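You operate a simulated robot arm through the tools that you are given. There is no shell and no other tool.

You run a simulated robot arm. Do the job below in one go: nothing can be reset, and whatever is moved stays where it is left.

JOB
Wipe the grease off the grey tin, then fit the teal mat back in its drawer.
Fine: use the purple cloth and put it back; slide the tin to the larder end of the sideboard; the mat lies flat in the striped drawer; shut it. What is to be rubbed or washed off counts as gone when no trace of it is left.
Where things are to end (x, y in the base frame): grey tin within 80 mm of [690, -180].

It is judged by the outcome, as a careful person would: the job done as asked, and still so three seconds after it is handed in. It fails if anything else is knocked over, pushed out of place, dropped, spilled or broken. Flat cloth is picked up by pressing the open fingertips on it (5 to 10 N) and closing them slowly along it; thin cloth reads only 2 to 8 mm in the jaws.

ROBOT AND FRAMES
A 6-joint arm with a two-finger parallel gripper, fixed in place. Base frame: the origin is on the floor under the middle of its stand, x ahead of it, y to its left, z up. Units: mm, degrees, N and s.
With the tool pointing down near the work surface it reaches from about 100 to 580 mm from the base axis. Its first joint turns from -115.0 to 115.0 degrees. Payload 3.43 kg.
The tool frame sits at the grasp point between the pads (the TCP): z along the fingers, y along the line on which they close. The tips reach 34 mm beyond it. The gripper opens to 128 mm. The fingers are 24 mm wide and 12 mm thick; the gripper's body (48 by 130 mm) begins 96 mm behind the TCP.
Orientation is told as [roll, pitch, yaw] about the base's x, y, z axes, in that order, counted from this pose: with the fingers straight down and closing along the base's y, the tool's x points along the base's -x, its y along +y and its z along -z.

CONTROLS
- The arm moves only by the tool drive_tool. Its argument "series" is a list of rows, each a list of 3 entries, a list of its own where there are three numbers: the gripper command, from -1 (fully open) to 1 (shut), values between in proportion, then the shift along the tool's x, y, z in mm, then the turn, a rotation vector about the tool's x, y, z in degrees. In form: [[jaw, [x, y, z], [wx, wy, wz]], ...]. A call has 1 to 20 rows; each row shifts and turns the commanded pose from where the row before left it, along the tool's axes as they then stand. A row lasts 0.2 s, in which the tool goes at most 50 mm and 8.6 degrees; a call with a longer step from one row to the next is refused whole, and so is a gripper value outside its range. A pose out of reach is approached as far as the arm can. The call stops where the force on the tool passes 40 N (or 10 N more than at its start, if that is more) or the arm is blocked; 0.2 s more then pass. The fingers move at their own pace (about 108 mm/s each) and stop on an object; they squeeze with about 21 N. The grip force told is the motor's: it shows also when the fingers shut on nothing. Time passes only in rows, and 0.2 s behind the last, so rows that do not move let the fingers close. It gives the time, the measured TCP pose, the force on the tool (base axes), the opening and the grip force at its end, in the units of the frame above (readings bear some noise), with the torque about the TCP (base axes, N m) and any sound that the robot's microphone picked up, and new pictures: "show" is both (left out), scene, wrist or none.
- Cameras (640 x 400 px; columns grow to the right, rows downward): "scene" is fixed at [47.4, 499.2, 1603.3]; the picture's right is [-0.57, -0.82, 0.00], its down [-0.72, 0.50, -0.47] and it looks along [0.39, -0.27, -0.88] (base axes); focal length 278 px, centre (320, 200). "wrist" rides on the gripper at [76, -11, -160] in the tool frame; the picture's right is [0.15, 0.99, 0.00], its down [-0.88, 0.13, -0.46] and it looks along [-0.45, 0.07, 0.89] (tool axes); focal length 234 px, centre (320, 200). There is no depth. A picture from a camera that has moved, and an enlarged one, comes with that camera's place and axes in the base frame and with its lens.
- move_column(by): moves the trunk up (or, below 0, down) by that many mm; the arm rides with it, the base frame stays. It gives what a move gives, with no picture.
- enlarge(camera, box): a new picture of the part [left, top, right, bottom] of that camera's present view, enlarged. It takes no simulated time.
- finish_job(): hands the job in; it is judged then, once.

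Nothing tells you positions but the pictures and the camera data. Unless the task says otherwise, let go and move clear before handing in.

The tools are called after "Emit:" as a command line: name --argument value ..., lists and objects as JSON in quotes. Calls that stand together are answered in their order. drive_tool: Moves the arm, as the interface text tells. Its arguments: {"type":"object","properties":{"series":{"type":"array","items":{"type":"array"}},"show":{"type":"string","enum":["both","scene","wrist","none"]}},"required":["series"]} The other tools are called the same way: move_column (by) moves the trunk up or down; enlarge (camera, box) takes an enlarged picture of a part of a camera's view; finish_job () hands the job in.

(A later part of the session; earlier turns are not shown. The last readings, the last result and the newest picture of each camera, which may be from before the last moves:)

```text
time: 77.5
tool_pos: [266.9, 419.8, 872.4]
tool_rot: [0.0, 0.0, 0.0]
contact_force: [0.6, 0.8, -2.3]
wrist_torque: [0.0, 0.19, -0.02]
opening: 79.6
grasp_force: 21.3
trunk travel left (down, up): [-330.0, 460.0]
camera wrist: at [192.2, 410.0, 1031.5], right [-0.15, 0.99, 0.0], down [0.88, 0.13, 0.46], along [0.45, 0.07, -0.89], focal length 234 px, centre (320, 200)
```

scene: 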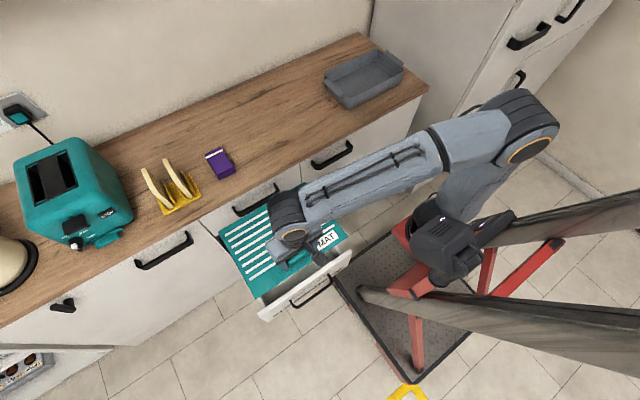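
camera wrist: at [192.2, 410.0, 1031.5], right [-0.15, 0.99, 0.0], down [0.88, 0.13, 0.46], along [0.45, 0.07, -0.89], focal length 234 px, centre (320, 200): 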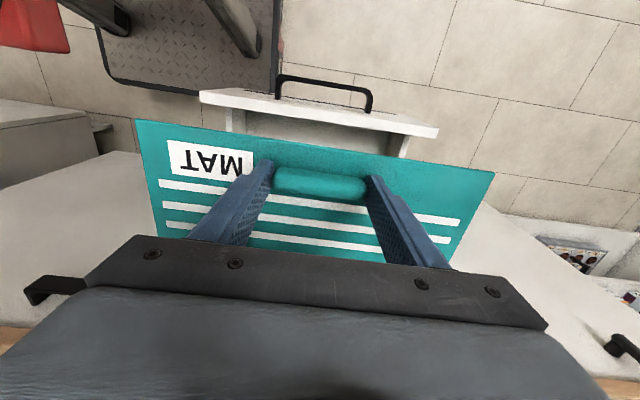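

The panel top is at z ≈ 641, x 235–253, centred at y ≈ 422.6, and the mat is centred on it to within 1–2 mm. I'll lower further, staying above the panel, then move forward to the final x.

Emit:
move_column --by -120

Emit:
drive_tool --series '[[0.2, [0, 0, 0], [0, 0, 0]]]' --show "both"

Emit:
enlarge --camera "wrist" --box '[110, 60, 520, 280]'

Emit:
enlarge --camera "scene" --box '[190, 170, 370, 340]'

```text
time: 79.0
tool_pos: [266.8, 420.2, 752.2]
tool_rot: [0.1, 0.0, -0.1]
contact_force: [-0.6, 0.1, -2.2]
wrist_torque: [0.03, 0.18, -0.02]
opening: 79.5
grasp_force: 21.0
trunk travel left (down, up): [-210.0, 580.0]
```

```text
time: 79.3
tool_pos: [268.1, 419.7, 751.5]
tool_rot: [-0.1, 0.0, -0.1]
contact_force: [-0.9, 0.4, -2.1]
wrist_torque: [-0.04, 0.17, -0.02]
opening: 79.6
grasp_force: 21.1
trunk travel left (down, up): [-210.0, 580.0]
camera wrist: at [192.3, 410.0, 911.5], right [-0.15, 0.99, 0.0], down [0.88, 0.13, 0.46], along [0.45, 0.07, -0.89], focal length 234 px, centre (320, 200)
```

scene: 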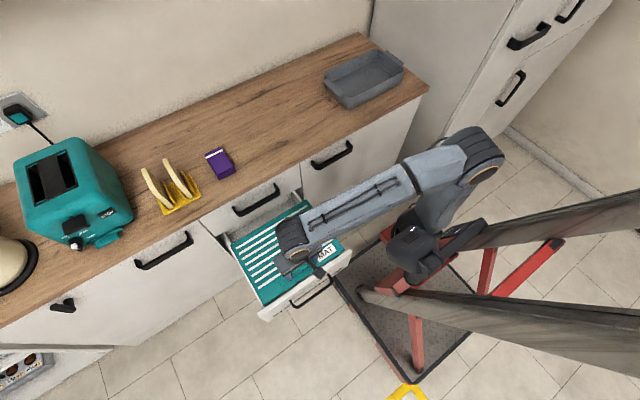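
wrist: 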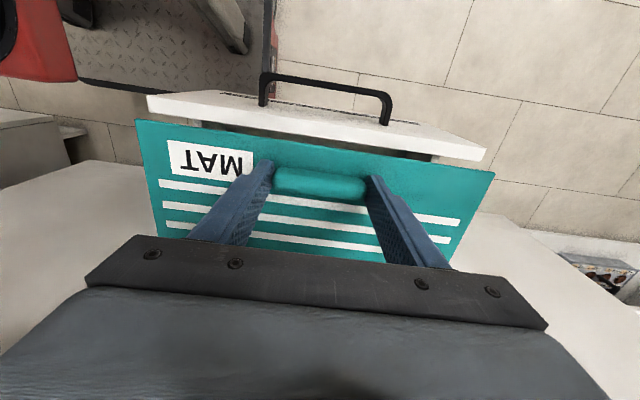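

```text
1.56 times, centred on (315, 170) of wrist
camera zoom: at [192.3, 410.0, 911.5], right [-0.15, 0.99, 0.0], down [0.88, 0.13, 0.46], along [0.45, 0.07, -0.89], focal length 366 px, centre (328, 247)
```

zoom: 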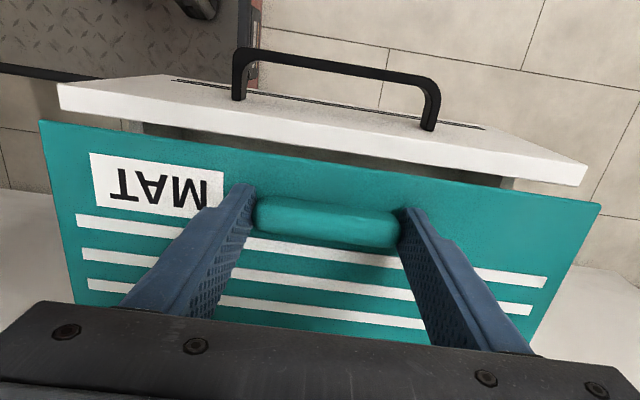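

```text
2.35 times, centred on (280, 255) of scene
camera zoom: at [47.4, 499.2, 1603.3], right [-0.57, -0.82, 0.0], down [-0.72, 0.5, -0.47], along [0.39, -0.27, -0.88], focal length 653 px, centre (414, 71)
```

zoom: 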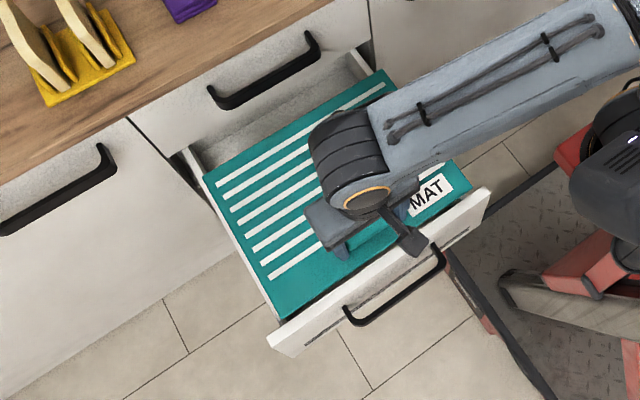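

The stripe on the drawer front shows clearly now. The side clearance is tight, so I'll zoom in on the drawer's side walls behind the panel at both ends.

Emit:
enlarge --camera "wrist" --box '[130, 90, 250, 165]'

Emit:
enlarge --camera "wrist" --box '[390, 110, 510, 185]'

Emit:
enlarge --camera "scene" --box '[215, 180, 275, 300]'

Emit:
enlarge --camera "scene" --box '[270, 170, 370, 270]'

```text
5.33 times, centred on (190, 128) of wrist
camera zoom: at [192.3, 410.0, 911.5], right [-0.15, 0.99, 0.0], down [0.88, 0.13, 0.46], along [0.45, 0.07, -0.89], focal length 1249 px, centre (1013, 587)
```

zoom: 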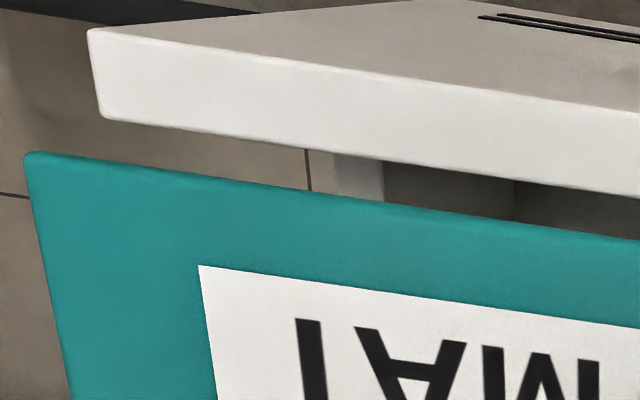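

```text
5.33 times, centred on (450, 148) of wrist
camera zoom: at [192.3, 410.0, 911.5], right [-0.15, 0.99, 0.0], down [0.88, 0.13, 0.46], along [0.45, 0.07, -0.89], focal length 1249 px, centre (-373, 480)
```

zoom: 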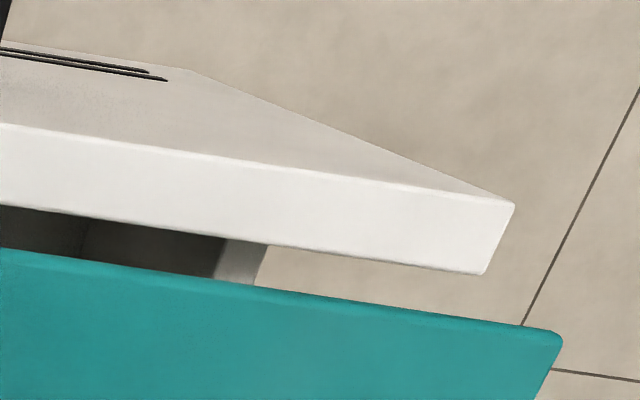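

```text
3.33 times, centred on (245, 240) of scene
camera zoom: at [47.4, 499.2, 1603.3], right [-0.57, -0.82, 0.0], down [-0.72, 0.5, -0.47], along [0.39, -0.27, -0.88], focal length 925 px, centre (570, 67)
```

zoom: 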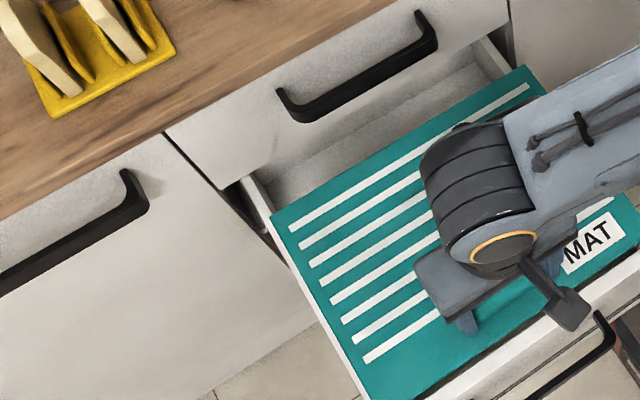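

```text
4.00 times, centred on (320, 220) of scene
camera zoom: at [47.4, 499.2, 1603.3], right [-0.57, -0.82, 0.0], down [-0.72, 0.5, -0.47], along [0.39, -0.27, -0.88], focal length 1110 px, centre (320, 120)
```

zoom: 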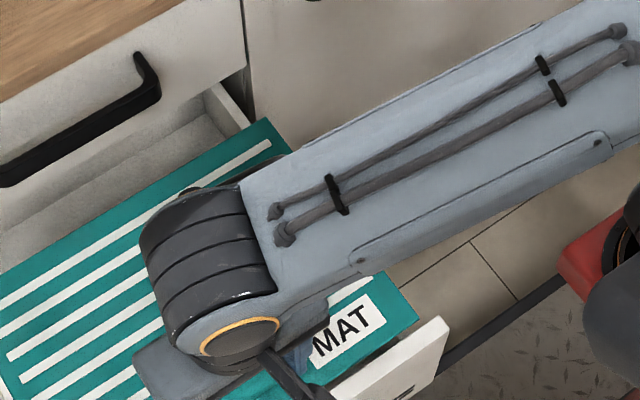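

Now the numbers line up. The compartment interior spans y ≈ 264–581 and x ≈ 250–494, and the mat is aligned in yaw and only about 1 mm off in y. I'll move the bar to (283, 421) and lower in stages, checking the gaps.

Emit:
drive_tool --series '[[0.2, [-6, 0.5, 0], [0, 0, 0]], [0.2, [-10, 0.5, 0], [0, 0, 0]], [0.2, [0, 0, 0], [0, 0, 0]]]' --show "none"

Emit:
move_column --by -60

Emit:
drive_tool --series '[[0.2, [0, 0, 0], [0, 0, 0]]]' --show "both"

Emit:
enlarge --camera "wrist" --box '[110, 80, 520, 200]'

```text
time: 80.2
tool_pos: [284.4, 421.5, 752.0]
tool_rot: [0.0, 0.0, 0.0]
contact_force: [-1.0, -0.1, -2.1]
wrist_torque: [0.01, 0.16, 0.01]
opening: 79.8
grasp_force: 20.8
trunk travel left (down, up): [-210.0, 580.0]
```

```text
time: 81.2
tool_pos: [283.2, 420.8, 691.8]
tool_rot: [-0.1, -0.1, 0.0]
contact_force: [-0.6, 0.3, -1.8]
wrist_torque: [-0.01, 0.19, 0.0]
opening: 79.6
grasp_force: 20.4
trunk travel left (down, up): [-150.0, 640.0]
```

```text
time: 81.5
tool_pos: [283.8, 421.1, 692.9]
tool_rot: [0.0, 0.0, 0.0]
contact_force: [-0.7, 0.1, -2.4]
wrist_torque: [0.02, 0.16, -0.01]
opening: 79.7
grasp_force: 20.4
trunk travel left (down, up): [-150.0, 640.0]
camera wrist: at [208.3, 411.0, 851.5], right [-0.15, 0.99, 0.0], down [0.88, 0.13, 0.46], along [0.45, 0.07, -0.89], focal length 234 px, centre (320, 200)
```

scene: 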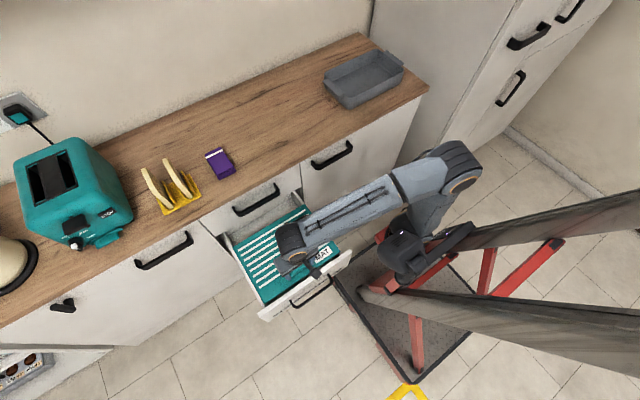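
wrist: 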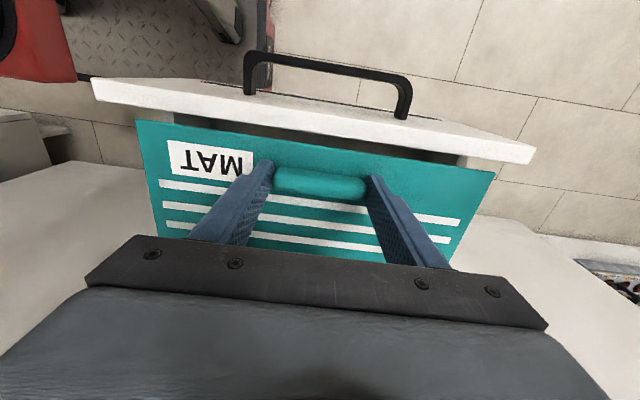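

```text
1.56 times, centred on (315, 140) of wrist
camera zoom: at [208.3, 411.0, 851.5], right [-0.15, 0.99, 0.0], down [0.88, 0.13, 0.46], along [0.45, 0.07, -0.89], focal length 366 px, centre (328, 294)
```

zoom: 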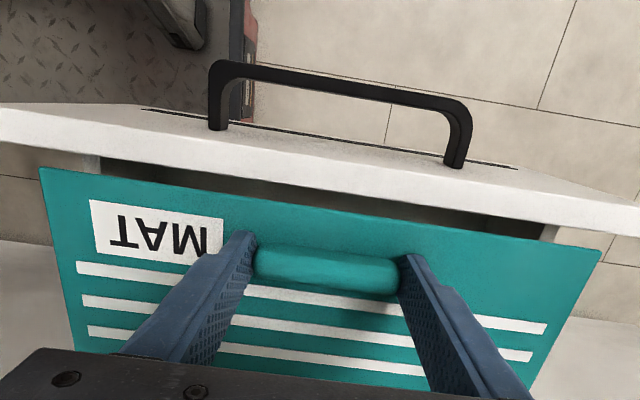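

Emit:
enlarge --camera "wrist" --box '[90, 70, 210, 145]'

Emit:
enlarge --camera "wrist" --box '[420, 115, 540, 190]'

```text
5.33 times, centred on (150, 108) of wrist
camera zoom: at [208.3, 411.0, 851.5], right [-0.15, 0.99, 0.0], down [0.88, 0.13, 0.46], along [0.45, 0.07, -0.89], focal length 1249 px, centre (1227, 693)
```

zoom: 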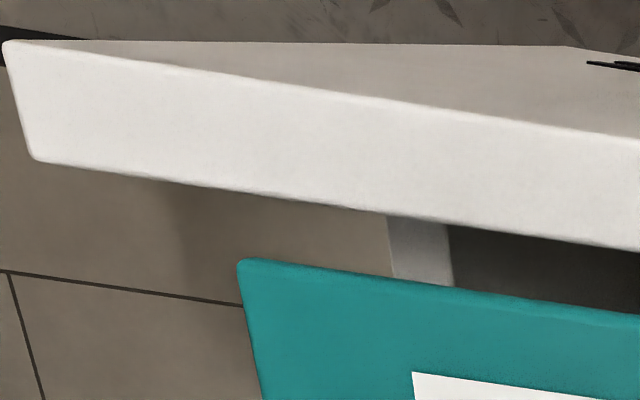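

```text
5.33 times, centred on (480, 152) of wrist
camera zoom: at [208.3, 411.0, 851.5], right [-0.15, 0.99, 0.0], down [0.88, 0.13, 0.46], along [0.45, 0.07, -0.89], focal length 1249 px, centre (-533, 453)
```

zoom: 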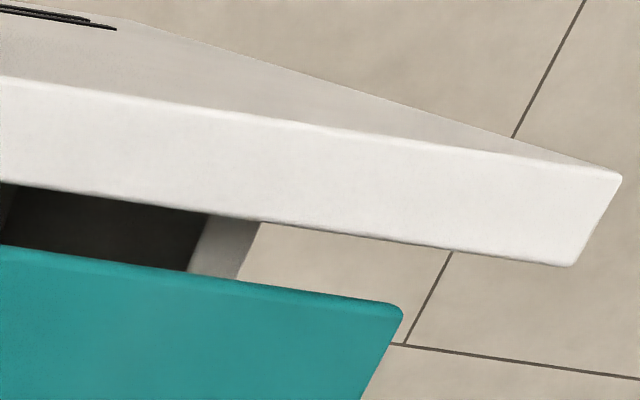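

Both side gaps are about 6–7 mm and the front gap is 6.5 mm, so the mat is well centred. Lowering on, in stages.

Emit:
move_column --by -60

Emit:
drive_tool --series '[[0.2, [0, 0, 0], [0, 0, 0]]]' --show "both"

Emit:
enlarge --camera "wrist" --box '[40, 60, 600, 200]'

Emit:
enlarge --camera "scene" --box '[210, 180, 360, 330]'

```text
time: 82.5
tool_pos: [285.3, 421.7, 632.4]
tool_rot: [0.0, 0.0, 0.0]
contact_force: [0.0, -0.1, -2.2]
wrist_torque: [0.04, 0.13, 0.0]
opening: 79.6
grasp_force: 21.0
trunk travel left (down, up): [-90.0, 700.0]
```

```text
time: 83.0
tool_pos: [283.8, 422.3, 630.9]
tool_rot: [0.0, 0.0, 0.0]
contact_force: [0.0, 0.6, -2.3]
wrist_torque: [0.0, 0.19, -0.02]
opening: 79.6
grasp_force: 20.7
trunk travel left (down, up): [-90.0, 700.0]
camera wrist: at [208.3, 411.0, 791.5], right [-0.15, 0.99, 0.0], down [0.88, 0.13, 0.46], along [0.45, 0.07, -0.89], focal length 234 px, centre (320, 200)
```

scene: 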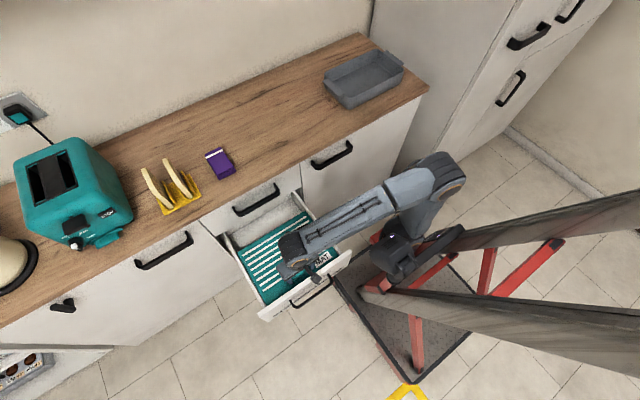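
wrist: 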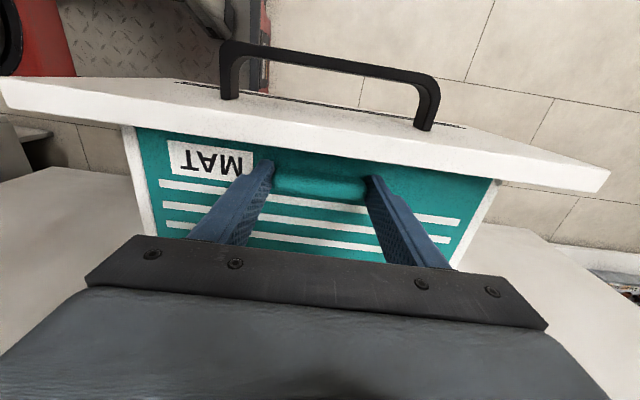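

```text
1.14 times, centred on (320, 130) of wrist
camera zoom: at [208.3, 411.0, 791.5], right [-0.15, 0.99, 0.0], down [0.88, 0.13, 0.46], along [0.45, 0.07, -0.89], focal length 268 px, centre (320, 280)
```

zoom: 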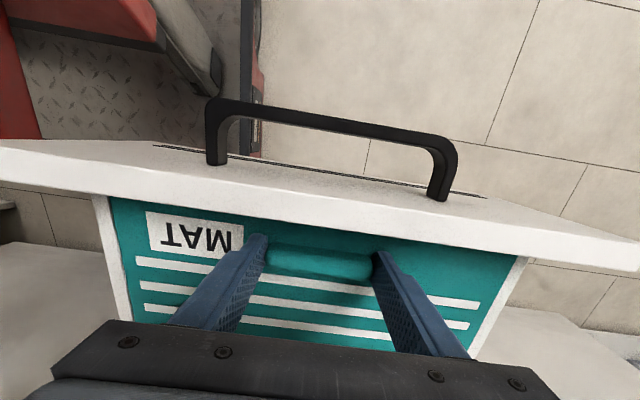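

```text
2.67 times, centred on (285, 255) of scene
camera zoom: at [47.4, 499.2, 1603.3], right [-0.57, -0.82, 0.0], down [-0.72, 0.5, -0.47], along [0.39, -0.27, -0.88], focal length 740 px, centre (413, 53)
```

zoom: 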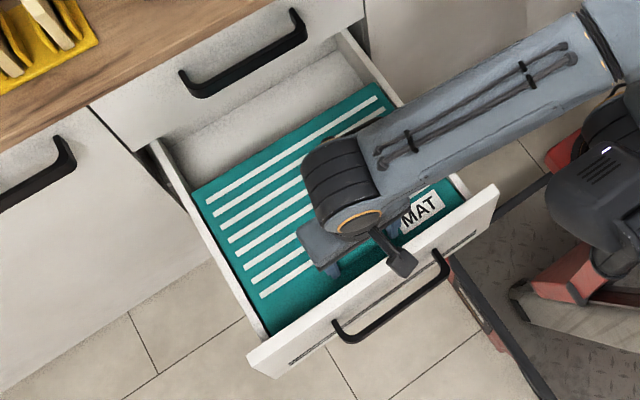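

The mat is at the level of the wall tops, between both side walls. I'll check the gaps at high zoom.

Emit:
enlarge --camera "wrist" --box '[100, 110, 220, 250]'

Emit:
enlarge --camera "wrist" --box '[420, 140, 540, 280]'

Emit:
enlarge --camera "scene" --box '[220, 185, 320, 275]'

```text
2.86 times, centred on (160, 180) of wrist
camera zoom: at [208.3, 411.0, 791.5], right [-0.15, 0.99, 0.0], down [0.88, 0.13, 0.46], along [0.45, 0.07, -0.89], focal length 669 px, centre (777, 257)
```

zoom: 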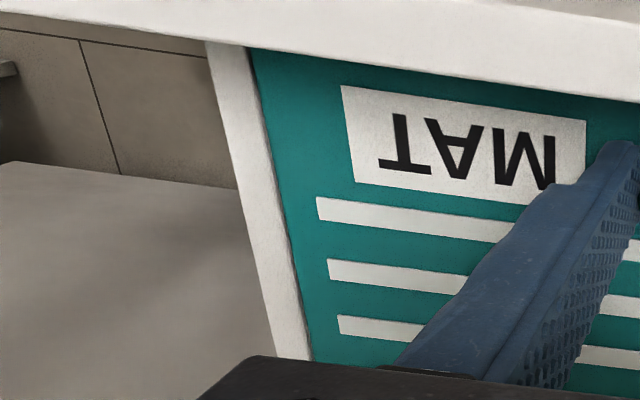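

```text
2.86 times, centred on (480, 210) of wrist
camera zoom: at [208.3, 411.0, 791.5], right [-0.15, 0.99, 0.0], down [0.88, 0.13, 0.46], along [0.45, 0.07, -0.89], focal length 669 px, centre (-137, 171)
```

zoom: 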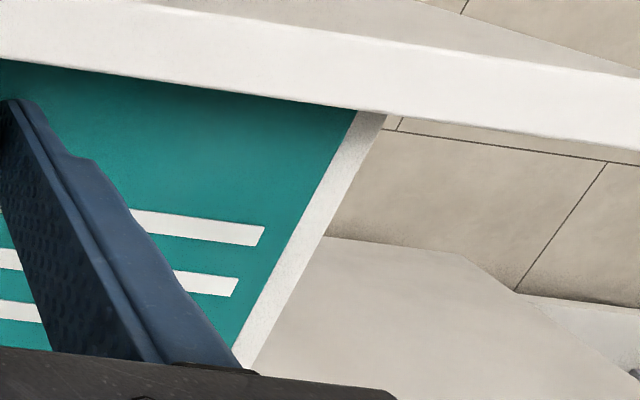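

```text
4.44 times, centred on (270, 230) of scene
camera zoom: at [47.4, 499.2, 1603.3], right [-0.57, -0.82, 0.0], down [-0.72, 0.5, -0.47], along [0.39, -0.27, -0.88], focal length 1234 px, centre (542, 67)
```

zoom: 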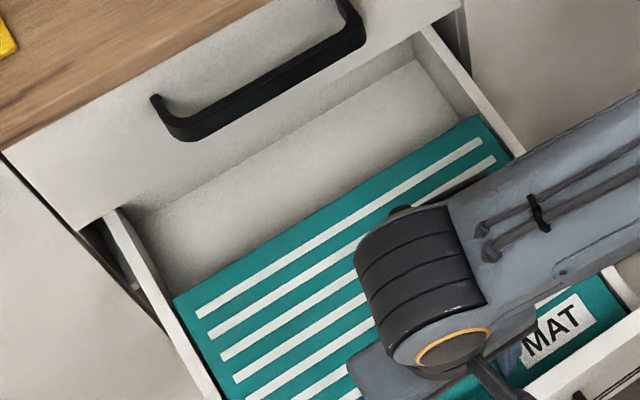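

The gaps are right on both sides and the far edge clears the divider by my best estimate. I'll lower the trunk 45 mm more, then feel for the floor with small arm steps.

Emit:
move_column --by -45

Emit:
drive_tool --series '[[0.2, [0, 0, 0], [0, 0, 0]]]' --show "both"

Emit:
enlarge --camera "scene" --box '[210, 180, 360, 330]'

```text
time: 83.8
tool_pos: [283.4, 420.4, 586.6]
tool_rot: [0.0, 0.0, 0.0]
contact_force: [0.1, 0.0, -2.4]
wrist_torque: [-0.02, 0.19, -0.02]
opening: 79.8
grasp_force: 21.7
trunk travel left (down, up): [-45.0, 745.0]
```

```text
time: 84.2
tool_pos: [282.4, 421.7, 586.4]
tool_rot: [-0.1, 0.1, -0.1]
contact_force: [-0.7, -0.6, -2.2]
wrist_torque: [0.01, 0.17, 0.0]
opening: 79.6
grasp_force: 21.1
trunk travel left (down, up): [-45.0, 745.0]
camera wrist: at [208.3, 411.0, 746.4], right [-0.15, 0.99, 0.0], down [0.88, 0.13, 0.46], along [0.45, 0.07, -0.89], focal length 234 px, centre (320, 200)
```

scene: 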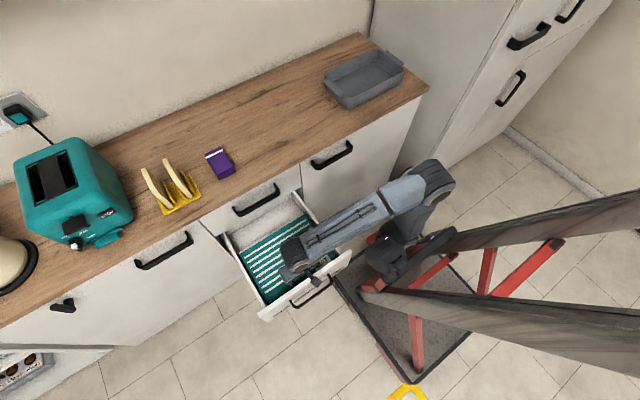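
wrist: 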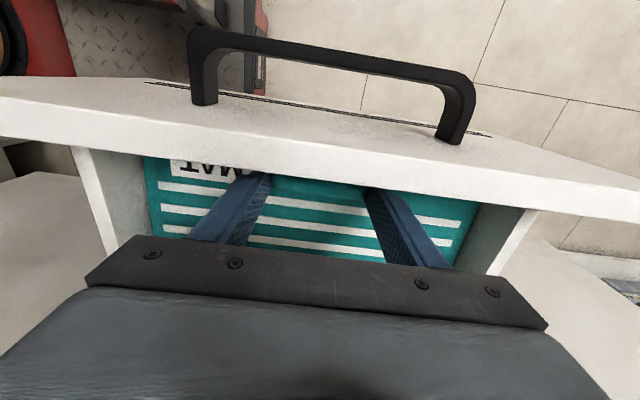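

```text
2.67 times, centred on (285, 255) of scene
camera zoom: at [47.4, 499.2, 1603.3], right [-0.57, -0.82, 0.0], down [-0.72, 0.5, -0.47], along [0.39, -0.27, -0.88], focal length 740 px, centre (413, 53)
```

zoom: 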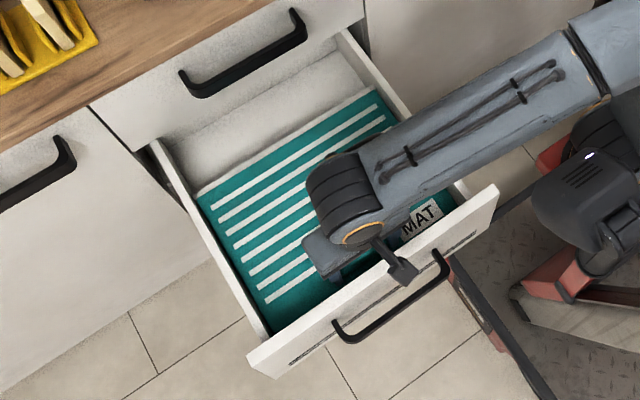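

The divider's top edge now shows as a thin strip just behind the mat's far edge. I'll look closely at how they line up.

Emit:
enlarge --camera "scene" --box '[220, 195, 300, 265]'

Emit:
enlarge --camera "wrist" --box '[60, 130, 260, 270]'

Emit:
enlarge --camera "wrist" --box '[380, 150, 580, 290]'

```text
5.71 times, centred on (260, 230) of scene
camera zoom: at [47.4, 499.2, 1603.3], right [-0.57, -0.82, 0.0], down [-0.72, 0.5, -0.47], along [0.39, -0.27, -0.88], focal length 1586 px, centre (663, 29)
```

zoom: 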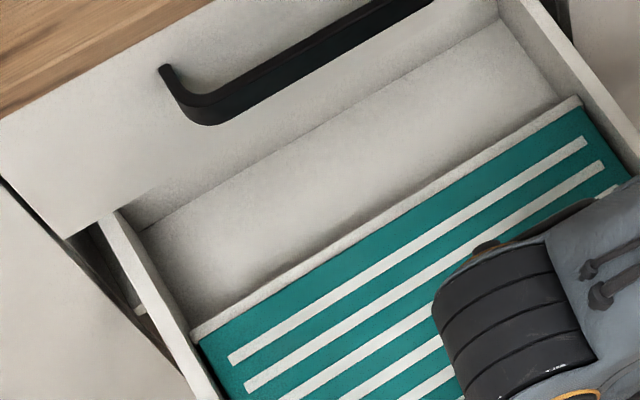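

```text
2.86 times, centred on (160, 200) of wrist
camera zoom: at [208.3, 411.0, 746.4], right [-0.15, 0.99, 0.0], down [0.88, 0.13, 0.46], along [0.45, 0.07, -0.89], focal length 669 px, centre (777, 200)
```

zoom: 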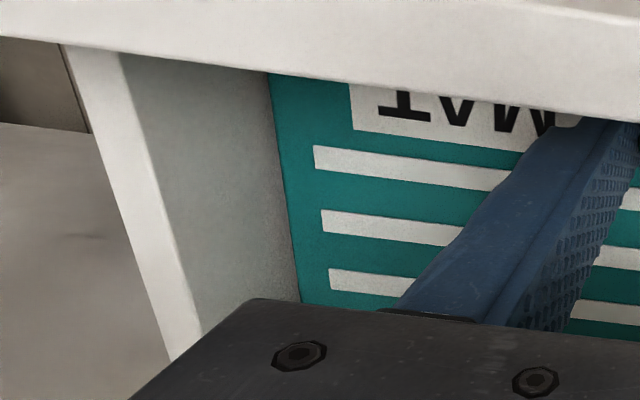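

```text
2.86 times, centred on (480, 220) of wrist
camera zoom: at [208.3, 411.0, 746.4], right [-0.15, 0.99, 0.0], down [0.88, 0.13, 0.46], along [0.45, 0.07, -0.89], focal length 669 px, centre (-137, 143)
```

zoom: 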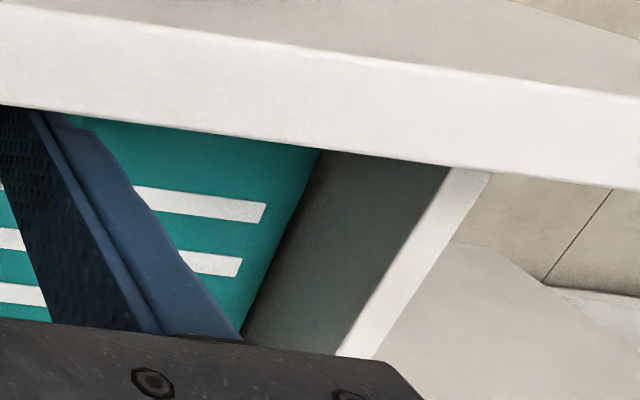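

The mat's far edge just clears the divider. I'll nudge 2 mm toward the front panel for margin, then lower in small steps until the floor takes the weight.

Emit:
drive_tool --series '[[0.2, [2, -0.5, 3], [0, 0, 0]], [0.2, [0, 0, 5], [0, 0, 0]], [0.2, [0, 0, 5], [0, 0, 0]], [0.2, [0, 0, 0], [0, 0, 0]]]' --show "none"

Emit:
drive_tool --series '[[0.2, [0, 0, 4], [0, 0, 0]], [0.2, [0, 0, 3], [0, 0, 0]], [0.2, [0, 0, 0], [0, 0, 0]]]' --show "none"

```text
time: 85.2
tool_pos: [282.3, 421.5, 574.6]
tool_rot: [0.0, 0.0, 0.1]
contact_force: [-0.8, -1.1, -2.2]
wrist_torque: [0.04, 0.17, 0.02]
opening: 79.7
grasp_force: 21.1
trunk travel left (down, up): [-45.0, 745.0]
```

```text
time: 86.0
tool_pos: [280.8, 420.3, 566.2]
tool_rot: [-0.1, 0.0, 0.0]
contact_force: [-0.2, 0.3, -2.2]
wrist_torque: [-0.01, 0.18, 0.01]
opening: 79.8
grasp_force: 21.2
trunk travel left (down, up): [-45.0, 745.0]
```

Emit:
drive_tool --series '[[0.2, [0, 0, 4], [0, 0, 0]], [0.2, [0, 0, 3], [0, 0, 0]], [0.2, [0, 0, 0], [0, 0, 0]]]' --show "none"

Emit:
drive_tool --series '[[0.2, [0, 0, 3], [0, 0, 0]], [0.2, [0, 0, 2], [0, 0, 0]], [0.2, [0, 0, 0], [0, 0, 0]]]' --show "both"

Emit:
enlarge --camera "scene" --box '[210, 180, 360, 330]'

```text
time: 86.8
tool_pos: [282.7, 419.9, 560.7]
tool_rot: [0.0, 0.0, 0.0]
contact_force: [-0.5, 0.0, -3.4]
wrist_torque: [-0.05, 0.2, -0.01]
opening: 79.7
grasp_force: 21.1
trunk travel left (down, up): [-45.0, 745.0]
```

```text
time: 87.6
tool_pos: [281.6, 420.2, 555.8]
tool_rot: [0.0, -0.1, 0.0]
contact_force: [-0.2, 0.1, -2.7]
wrist_torque: [0.0, 0.17, 0.02]
opening: 79.8
grasp_force: 21.2
trunk travel left (down, up): [-45.0, 745.0]
camera wrist: at [206.5, 410.2, 714.5], right [-0.15, 0.99, 0.0], down [0.88, 0.13, 0.46], along [0.45, 0.07, -0.89], focal length 234 px, centre (320, 200)
```

scene: 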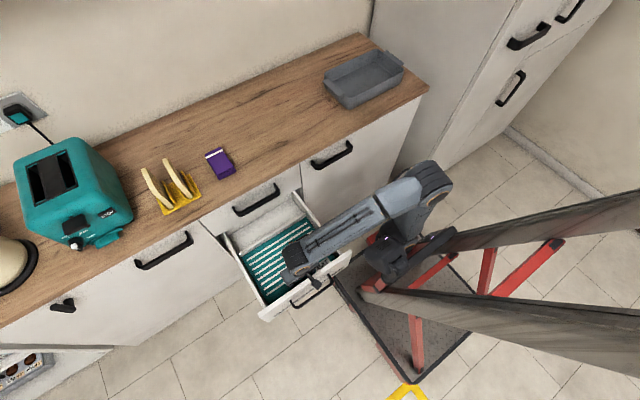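
wrist: 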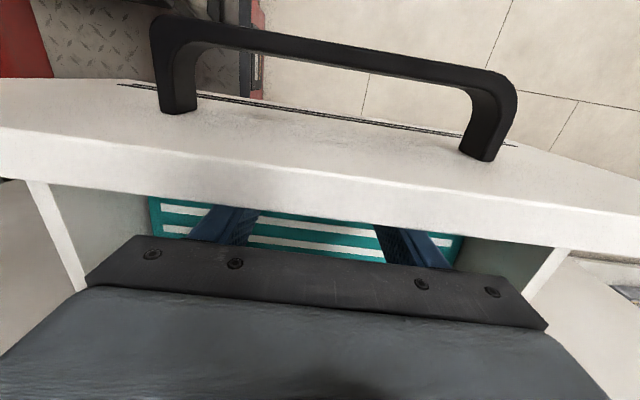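

```text
2.67 times, centred on (285, 255) of scene
camera zoom: at [47.4, 499.2, 1603.3], right [-0.57, -0.82, 0.0], down [-0.72, 0.5, -0.47], along [0.39, -0.27, -0.88], focal length 740 px, centre (413, 53)
```

zoom: 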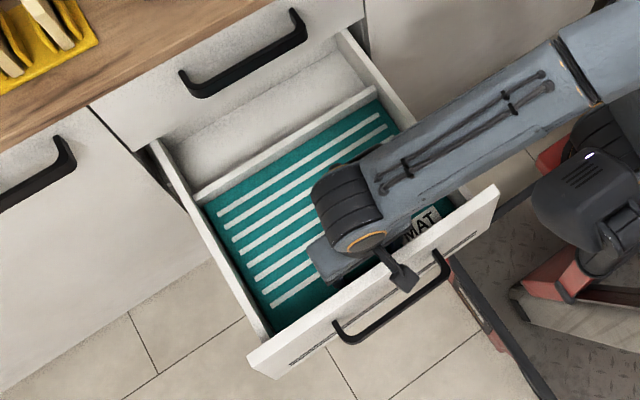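

The mat is now below the divider's top, inside the compartment. I'll continue down gently to the floor.

Emit:
drive_tool --series '[[0.2, [0, 0, 3], [0, 0, 0]], [0.2, [0, 0, 2], [0, 0, 0]], [0.2, [0, 0, 0], [0, 0, 0]]]' --show "none"

Emit:
drive_tool --series '[[0.2, [0, 0, 3], [0, 0, 0]], [0.2, [0, 0, 2], [0, 0, 0]], [0.2, [0, 0, 0], [0, 0, 0]]]' --show "none"

Emit:
drive_tool --series '[[0.2, [0, 0, 2], [0, 0, 0]], [0.2, [0, 0, 1], [0, 0, 0]], [0.2, [0, 0, 0], [0, 0, 0]]]' --show "none"

```text
time: 88.4
tool_pos: [281.8, 420.8, 550.3]
tool_rot: [-0.1, 0.1, 0.0]
contact_force: [-0.4, 1.0, -1.7]
wrist_torque: [0.03, 0.18, -0.02]
opening: 79.8
grasp_force: 21.0
trunk travel left (down, up): [-45.0, 745.0]
```

```text
time: 89.2
tool_pos: [281.1, 420.6, 545.0]
tool_rot: [0.0, 0.0, 0.0]
contact_force: [0.5, 0.3, -3.1]
wrist_torque: [0.0, 0.16, 0.01]
opening: 80.1
grasp_force: 20.7
trunk travel left (down, up): [-45.0, 745.0]
```

```text
time: 90.0
tool_pos: [280.7, 420.1, 543.1]
tool_rot: [0.1, 0.0, 0.0]
contact_force: [0.1, -4.8, 14.1]
wrist_torque: [-0.58, 0.54, 0.05]
opening: 79.7
grasp_force: 21.6
trunk travel left (down, up): [-45.0, 745.0]
```

I've got contact at TCP z ≈ 543: 14 N, off-centre toward the front edge. I'll back off slightly and look before doing anything else.

Emit:
drive_tool --series '[[0.2, [0, 0, -0.7], [0, 0, 0]], [0.2, [0, 0, 0], [0, 0, 0]]]' --show "both"

Emit:
enlarge --camera "scene" --box '[220, 190, 350, 320]'

Emit:
enlarge --camera "wrist" --box '[0, 100, 640, 330]'

```text
time: 90.6
tool_pos: [281.4, 421.0, 543.8]
tool_rot: [-0.2, -0.1, -0.1]
contact_force: [1.2, -3.3, 6.3]
wrist_torque: [0.46, 0.36, -0.02]
opening: 79.6
grasp_force: 21.0
trunk travel left (down, up): [-45.0, 745.0]
camera wrist: at [206.3, 410.1, 702.3], right [-0.15, 0.99, 0.0], down [0.88, 0.13, 0.46], along [0.45, 0.07, -0.89], focal length 234 px, centre (320, 200)
```

scene: 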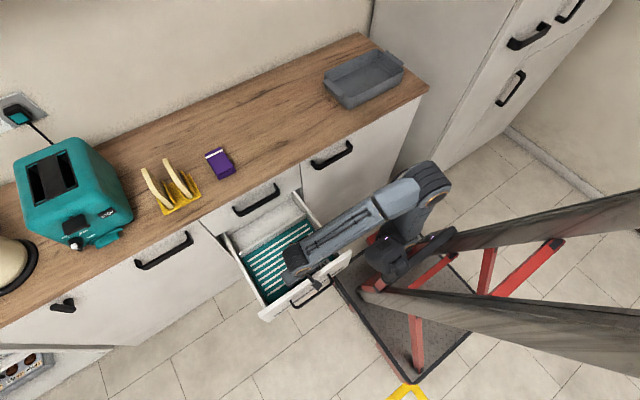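
wrist: 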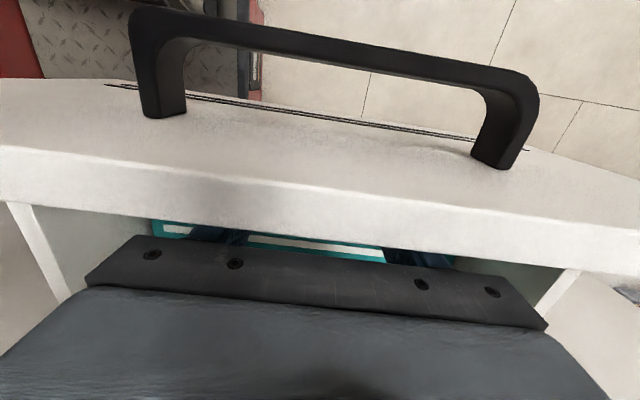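

```text
3.08 times, centred on (285, 255) of scene
camera zoom: at [47.4, 499.2, 1603.3], right [-0.57, -0.82, 0.0], down [-0.72, 0.5, -0.47], along [0.39, -0.27, -0.88], focal length 854 px, centre (428, 31)
```

zoom: 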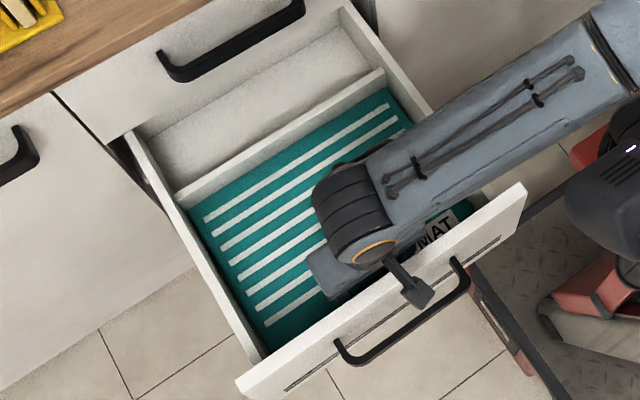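

```text
1.00 times, centred on (320, 215) of wrist (not enlarged: the box is as wide or as high as the picture)
camera zoom: at [206.3, 410.1, 702.3], right [-0.15, 0.99, 0.0], down [0.88, 0.13, 0.46], along [0.45, 0.07, -0.89], focal length 234 px, centre (320, 185)
```

zoom: 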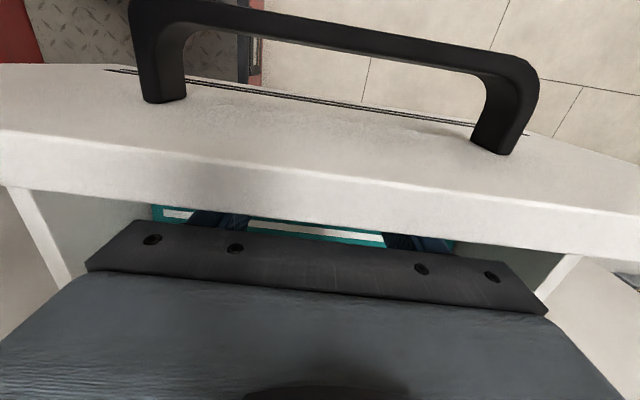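

The mat is down at the floor (about z = 507) inside the compartment, with its front edge touching first by less than a millimetre or so. I'll release it gently.

Emit:
drive_tool --series '[[-0.28, [0, 0, 0], [0, 0, 0]], [-0.35, [0, 0, 0], [0, 0, 0]], [-0.5, [0, 0, 0], [0, 0, 0]], [-0.6, [0, 0, 0], [0, 0, 0]], [-0.6, [0, 0, 0], [0, 0, 0]]]' --show "both"

Emit:
enlarge --camera "scene" --box '[220, 190, 350, 320]'

```text
time: 91.8
tool_pos: [280.9, 421.6, 542.8]
tool_rot: [0.0, -0.1, 0.0]
contact_force: [-0.1, -0.2, -1.0]
wrist_torque: [0.01, -0.01, -0.02]
opening: 102.4
grasp_force: 0.0
trunk travel left (down, up): [-45.0, 745.0]
camera wrist: at [206.3, 410.3, 702.4], right [-0.15, 0.99, 0.0], down [0.88, 0.13, 0.46], along [0.45, 0.07, -0.89], focal length 234 px, centre (320, 200)
```

scene: 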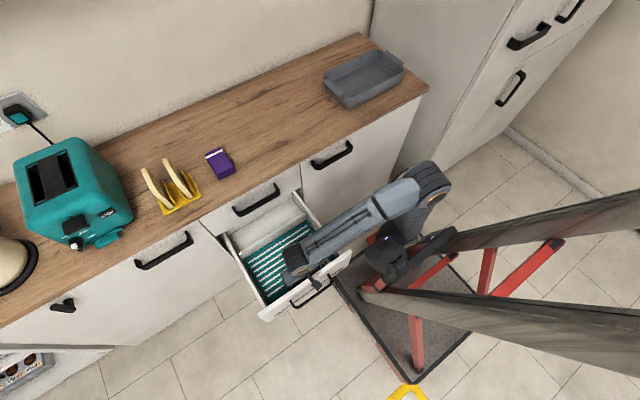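
wrist: 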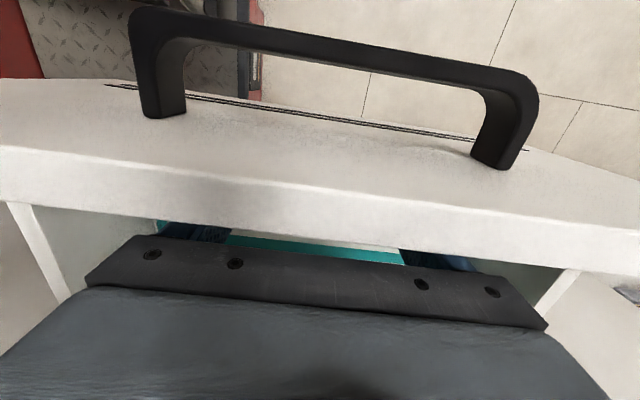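

```text
3.08 times, centred on (285, 255) of scene
camera zoom: at [47.4, 499.2, 1603.3], right [-0.57, -0.82, 0.0], down [-0.72, 0.5, -0.47], along [0.39, -0.27, -0.88], focal length 854 px, centre (428, 31)
```

zoom: 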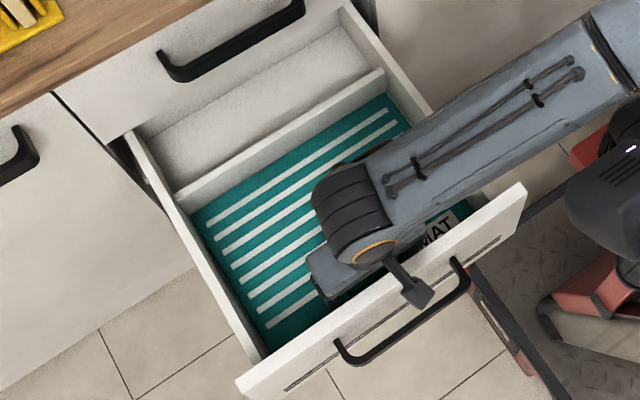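

The mat is released and settled. I'll raise straight up out of the drawer and check how it lies.

Emit:
drive_tool --series '[[-0.6, [0, 0, -10], [0, 0, 0]], [-0.6, [0, 0, -20], [0, 0, 0]], [-0.6, [0, 0, -30], [0, 0, 0]], [-0.6, [0, 0, -30], [0, 0, 0]], [-0.6, [0, 0, 0], [0, 0, 0]]]' --show "none"

Emit:
move_column --by 240

Emit:
drive_tool --series '[[-0.6, [0, 0, 0], [0, 0, 0]]]' --show "both"

Emit:
enlarge --camera "wrist" --box '[150, 20, 510, 250]'

Emit:
enlarge --camera "scene" --box '[215, 185, 360, 325]'

```text
time: 93.0
tool_pos: [281.3, 419.5, 633.2]
tool_rot: [0.0, 0.0, 0.0]
contact_force: [0.4, 0.9, -0.3]
wrist_torque: [0.0, 0.02, 0.02]
opening: 102.5
grasp_force: 0.0
trunk travel left (down, up): [-45.0, 745.0]
```

```text
time: 95.5
tool_pos: [282.1, 419.8, 873.5]
tool_rot: [0.0, 0.0, 0.2]
contact_force: [-0.1, 0.0, 0.3]
wrist_torque: [-0.03, 0.0, -0.01]
opening: 102.3
grasp_force: 0.1
trunk travel left (down, up): [-285.0, 505.0]
```

```text
time: 95.9
tool_pos: [280.6, 419.7, 872.5]
tool_rot: [0.0, 0.0, 0.0]
contact_force: [0.0, 0.3, -0.4]
wrist_torque: [-0.03, -0.02, 0.0]
opening: 102.5
grasp_force: 0.1
trunk travel left (down, up): [-285.0, 505.0]
camera wrist: at [206.4, 410.5, 1032.2], right [-0.15, 0.99, 0.0], down [0.88, 0.13, 0.46], along [0.45, 0.07, -0.89], focal length 234 px, centre (320, 200)
```

scene: 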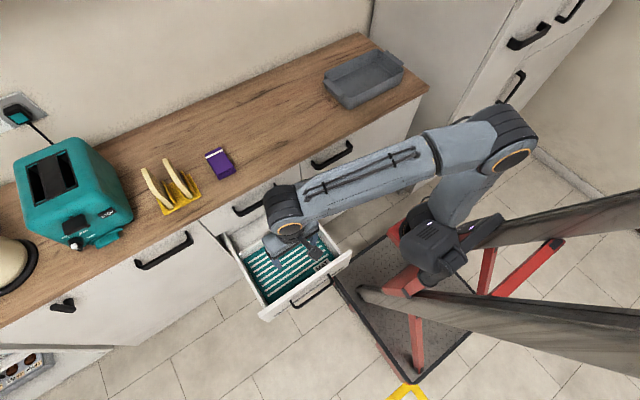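
wrist: 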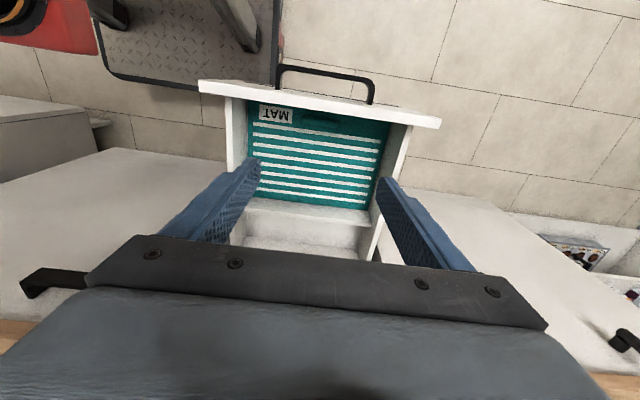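

```text
1.74 times, centred on (330, 135) of wrist
camera zoom: at [206.4, 410.5, 1032.2], right [-0.15, 0.99, 0.0], down [0.88, 0.13, 0.46], along [0.45, 0.07, -0.89], focal length 407 px, centre (303, 313)
```

zoom: 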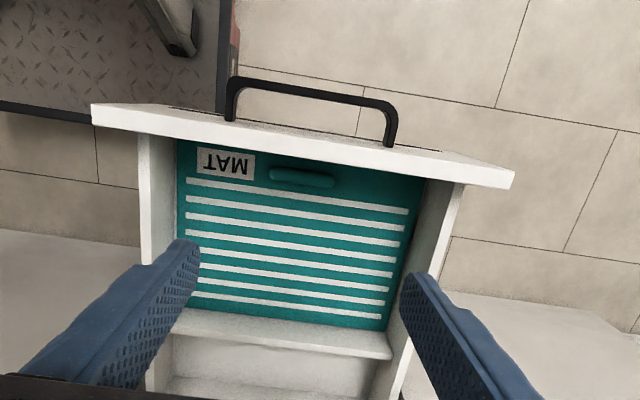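

```text
2.86 times, centred on (288, 255) of scene
camera zoom: at [47.4, 499.2, 1603.3], right [-0.57, -0.82, 0.0], down [-0.72, 0.5, -0.47], along [0.39, -0.27, -0.88], focal length 793 px, centre (413, 43)
```

zoom: 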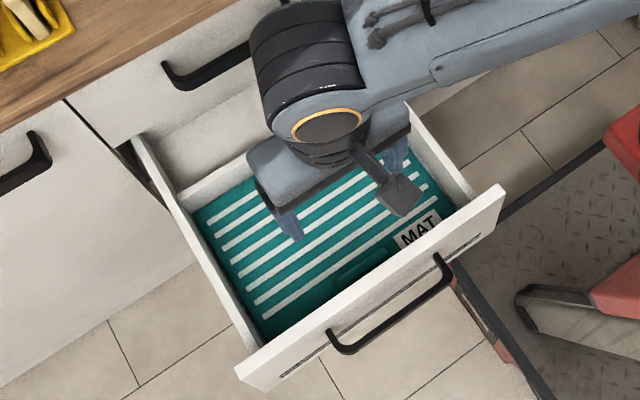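

The mat lies in the front compartment, below the divider and clear of the walls. To shut the drawer without hitting the handle above, I'll tilt the fingers 30° forward, close them, and push on the drawer's own handle bar. First I'll tilt and back away.

Emit:
drive_tool --series '[[0.0, [0, 0, -20], [0, 0, 0]], [0.5, [20, 0, 0], [0, -7.5, 0]], [1, [20, 0, 0], [0, -7.5, 0]], [1, [20, 0, 0], [0, -7.5, 0]], [1, [20, 0, 0], [0, -7.5, 0]], [1, [0, 0, 0], [0, 0, 0]]]' --show "both"

```text
time: 97.3
tool_pos: [202.5, 419.2, 876.6]
tool_rot: [0.0, -30.2, -0.1]
contact_force: [-0.3, 0.1, -0.8]
wrist_torque: [0.03, 0.05, -0.03]
opening: 0.2
grasp_force: 20.7
trunk travel left (down, up): [-285.0, 505.0]
camera wrist: at [58.3, 409.8, 976.7], right [-0.13, 0.99, -0.07], down [0.53, 0.13, 0.84], along [0.84, 0.07, -0.54], focal length 234 px, centre (320, 200)
```

scene: 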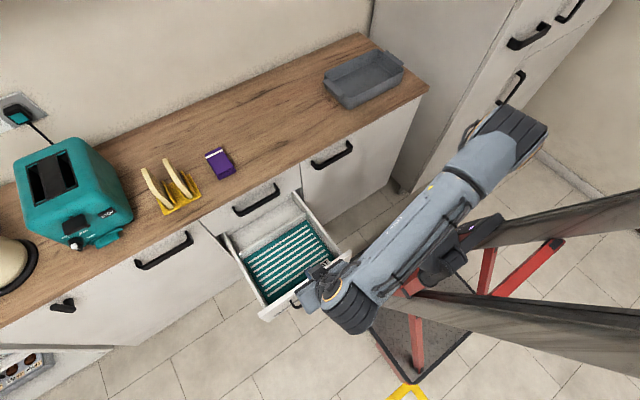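
wrist: 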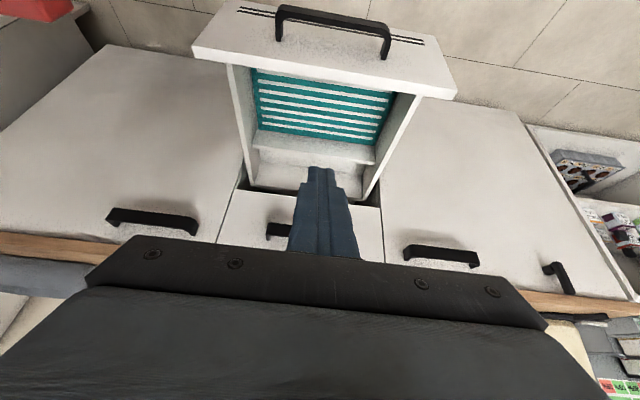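

This view shows the double stripe on the open drawer's front; the other fronts are plain, so it is the right drawer. I'll zoom in on the mat and the handle.

Emit:
enlarge --camera "wrist" --box '[180, 0, 470, 190]'

Emit:
enlarge --camera "scene" --box '[215, 185, 360, 325]'

```text
2.11 times, centred on (325, 95) of wrist
camera zoom: at [58.3, 409.8, 976.7], right [-0.13, 0.99, -0.07], down [0.53, 0.13, 0.84], along [0.84, 0.07, -0.54], focal length 493 px, centre (310, 421)
```

zoom: 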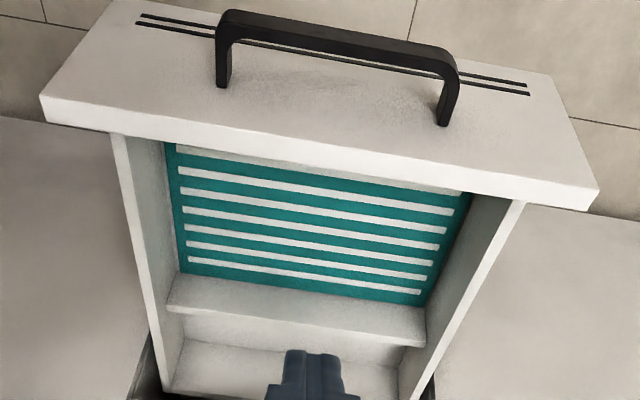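

```text
2.86 times, centred on (288, 255) of scene
camera zoom: at [47.4, 499.2, 1603.3], right [-0.57, -0.82, 0.0], down [-0.72, 0.5, -0.47], along [0.39, -0.27, -0.88], focal length 793 px, centre (413, 43)
```

zoom: 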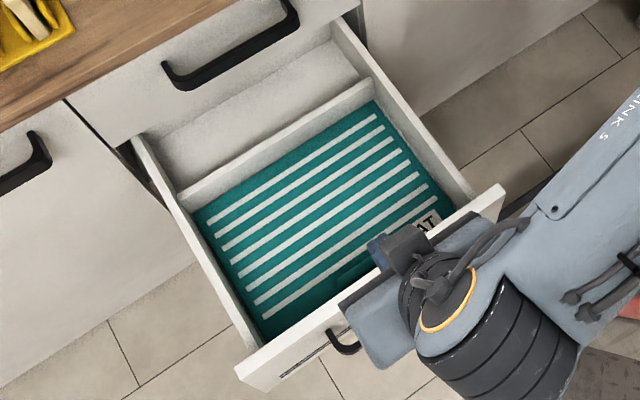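

The mat lies flat in its compartment. The drawer handle's bar is at x ≈ 191–203, z ≈ 587, y 341–504. I'll back off to x ≈ 140 and lower in front of it.

Emit:
drive_tool --series '[[1, [26, 1, -15], [0, 0, 0]], [1, [26, 1, -15], [0, 0, 0]], [1, [0, 0, 0], [0, 0, 0]]]' --show "none"

Emit:
move_column --by -200

Emit:
drive_tool --series '[[1, [0, 0, 0], [0, 0, 0]]]' --show "both"

```text
time: 98.1
tool_pos: [143.0, 421.6, 877.1]
tool_rot: [0.0, -29.9, 0.0]
contact_force: [-0.4, 1.0, -0.4]
wrist_torque: [-0.01, 0.0, 0.0]
opening: 0.0
grasp_force: 20.6
trunk travel left (down, up): [-285.0, 505.0]
```

```text
time: 100.3
tool_pos: [144.6, 422.8, 676.9]
tool_rot: [-0.1, -29.8, 0.1]
contact_force: [-0.5, -0.3, -0.6]
wrist_torque: [-0.02, -0.02, 0.0]
opening: 0.0
grasp_force: 21.1
trunk travel left (down, up): [-85.0, 705.0]
```

```text
time: 100.7
tool_pos: [145.1, 423.1, 678.8]
tool_rot: [-0.1, -29.8, 0.1]
contact_force: [0.0, 0.7, 0.1]
wrist_torque: [-0.02, 0.02, -0.01]
opening: 0.0
grasp_force: 21.4
trunk travel left (down, up): [-85.0, 705.0]
camera wrist: at [0.9, 413.0, 778.0], right [-0.13, 0.99, -0.07], down [0.54, 0.13, 0.83], along [0.83, 0.07, -0.55], focal length 234 px, centre (320, 200)
```

scene: 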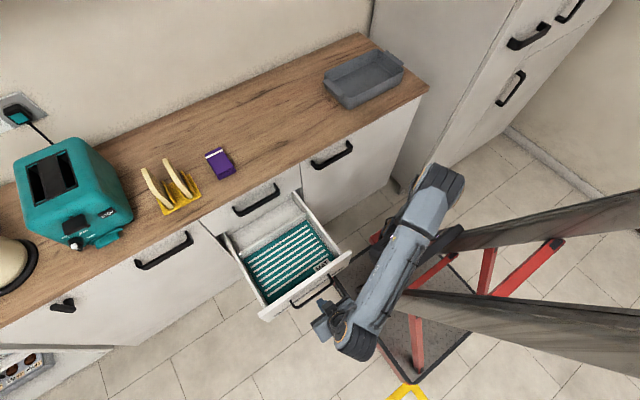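
wrist: 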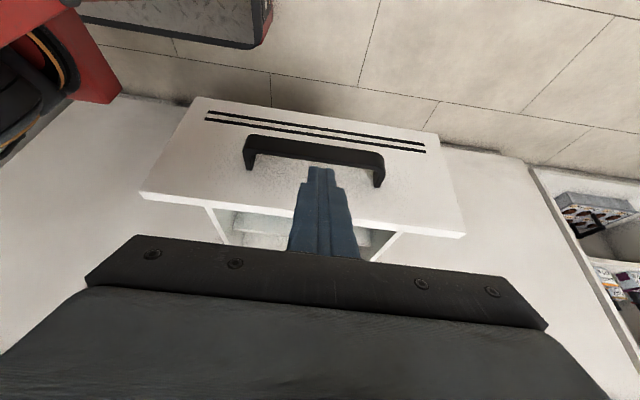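

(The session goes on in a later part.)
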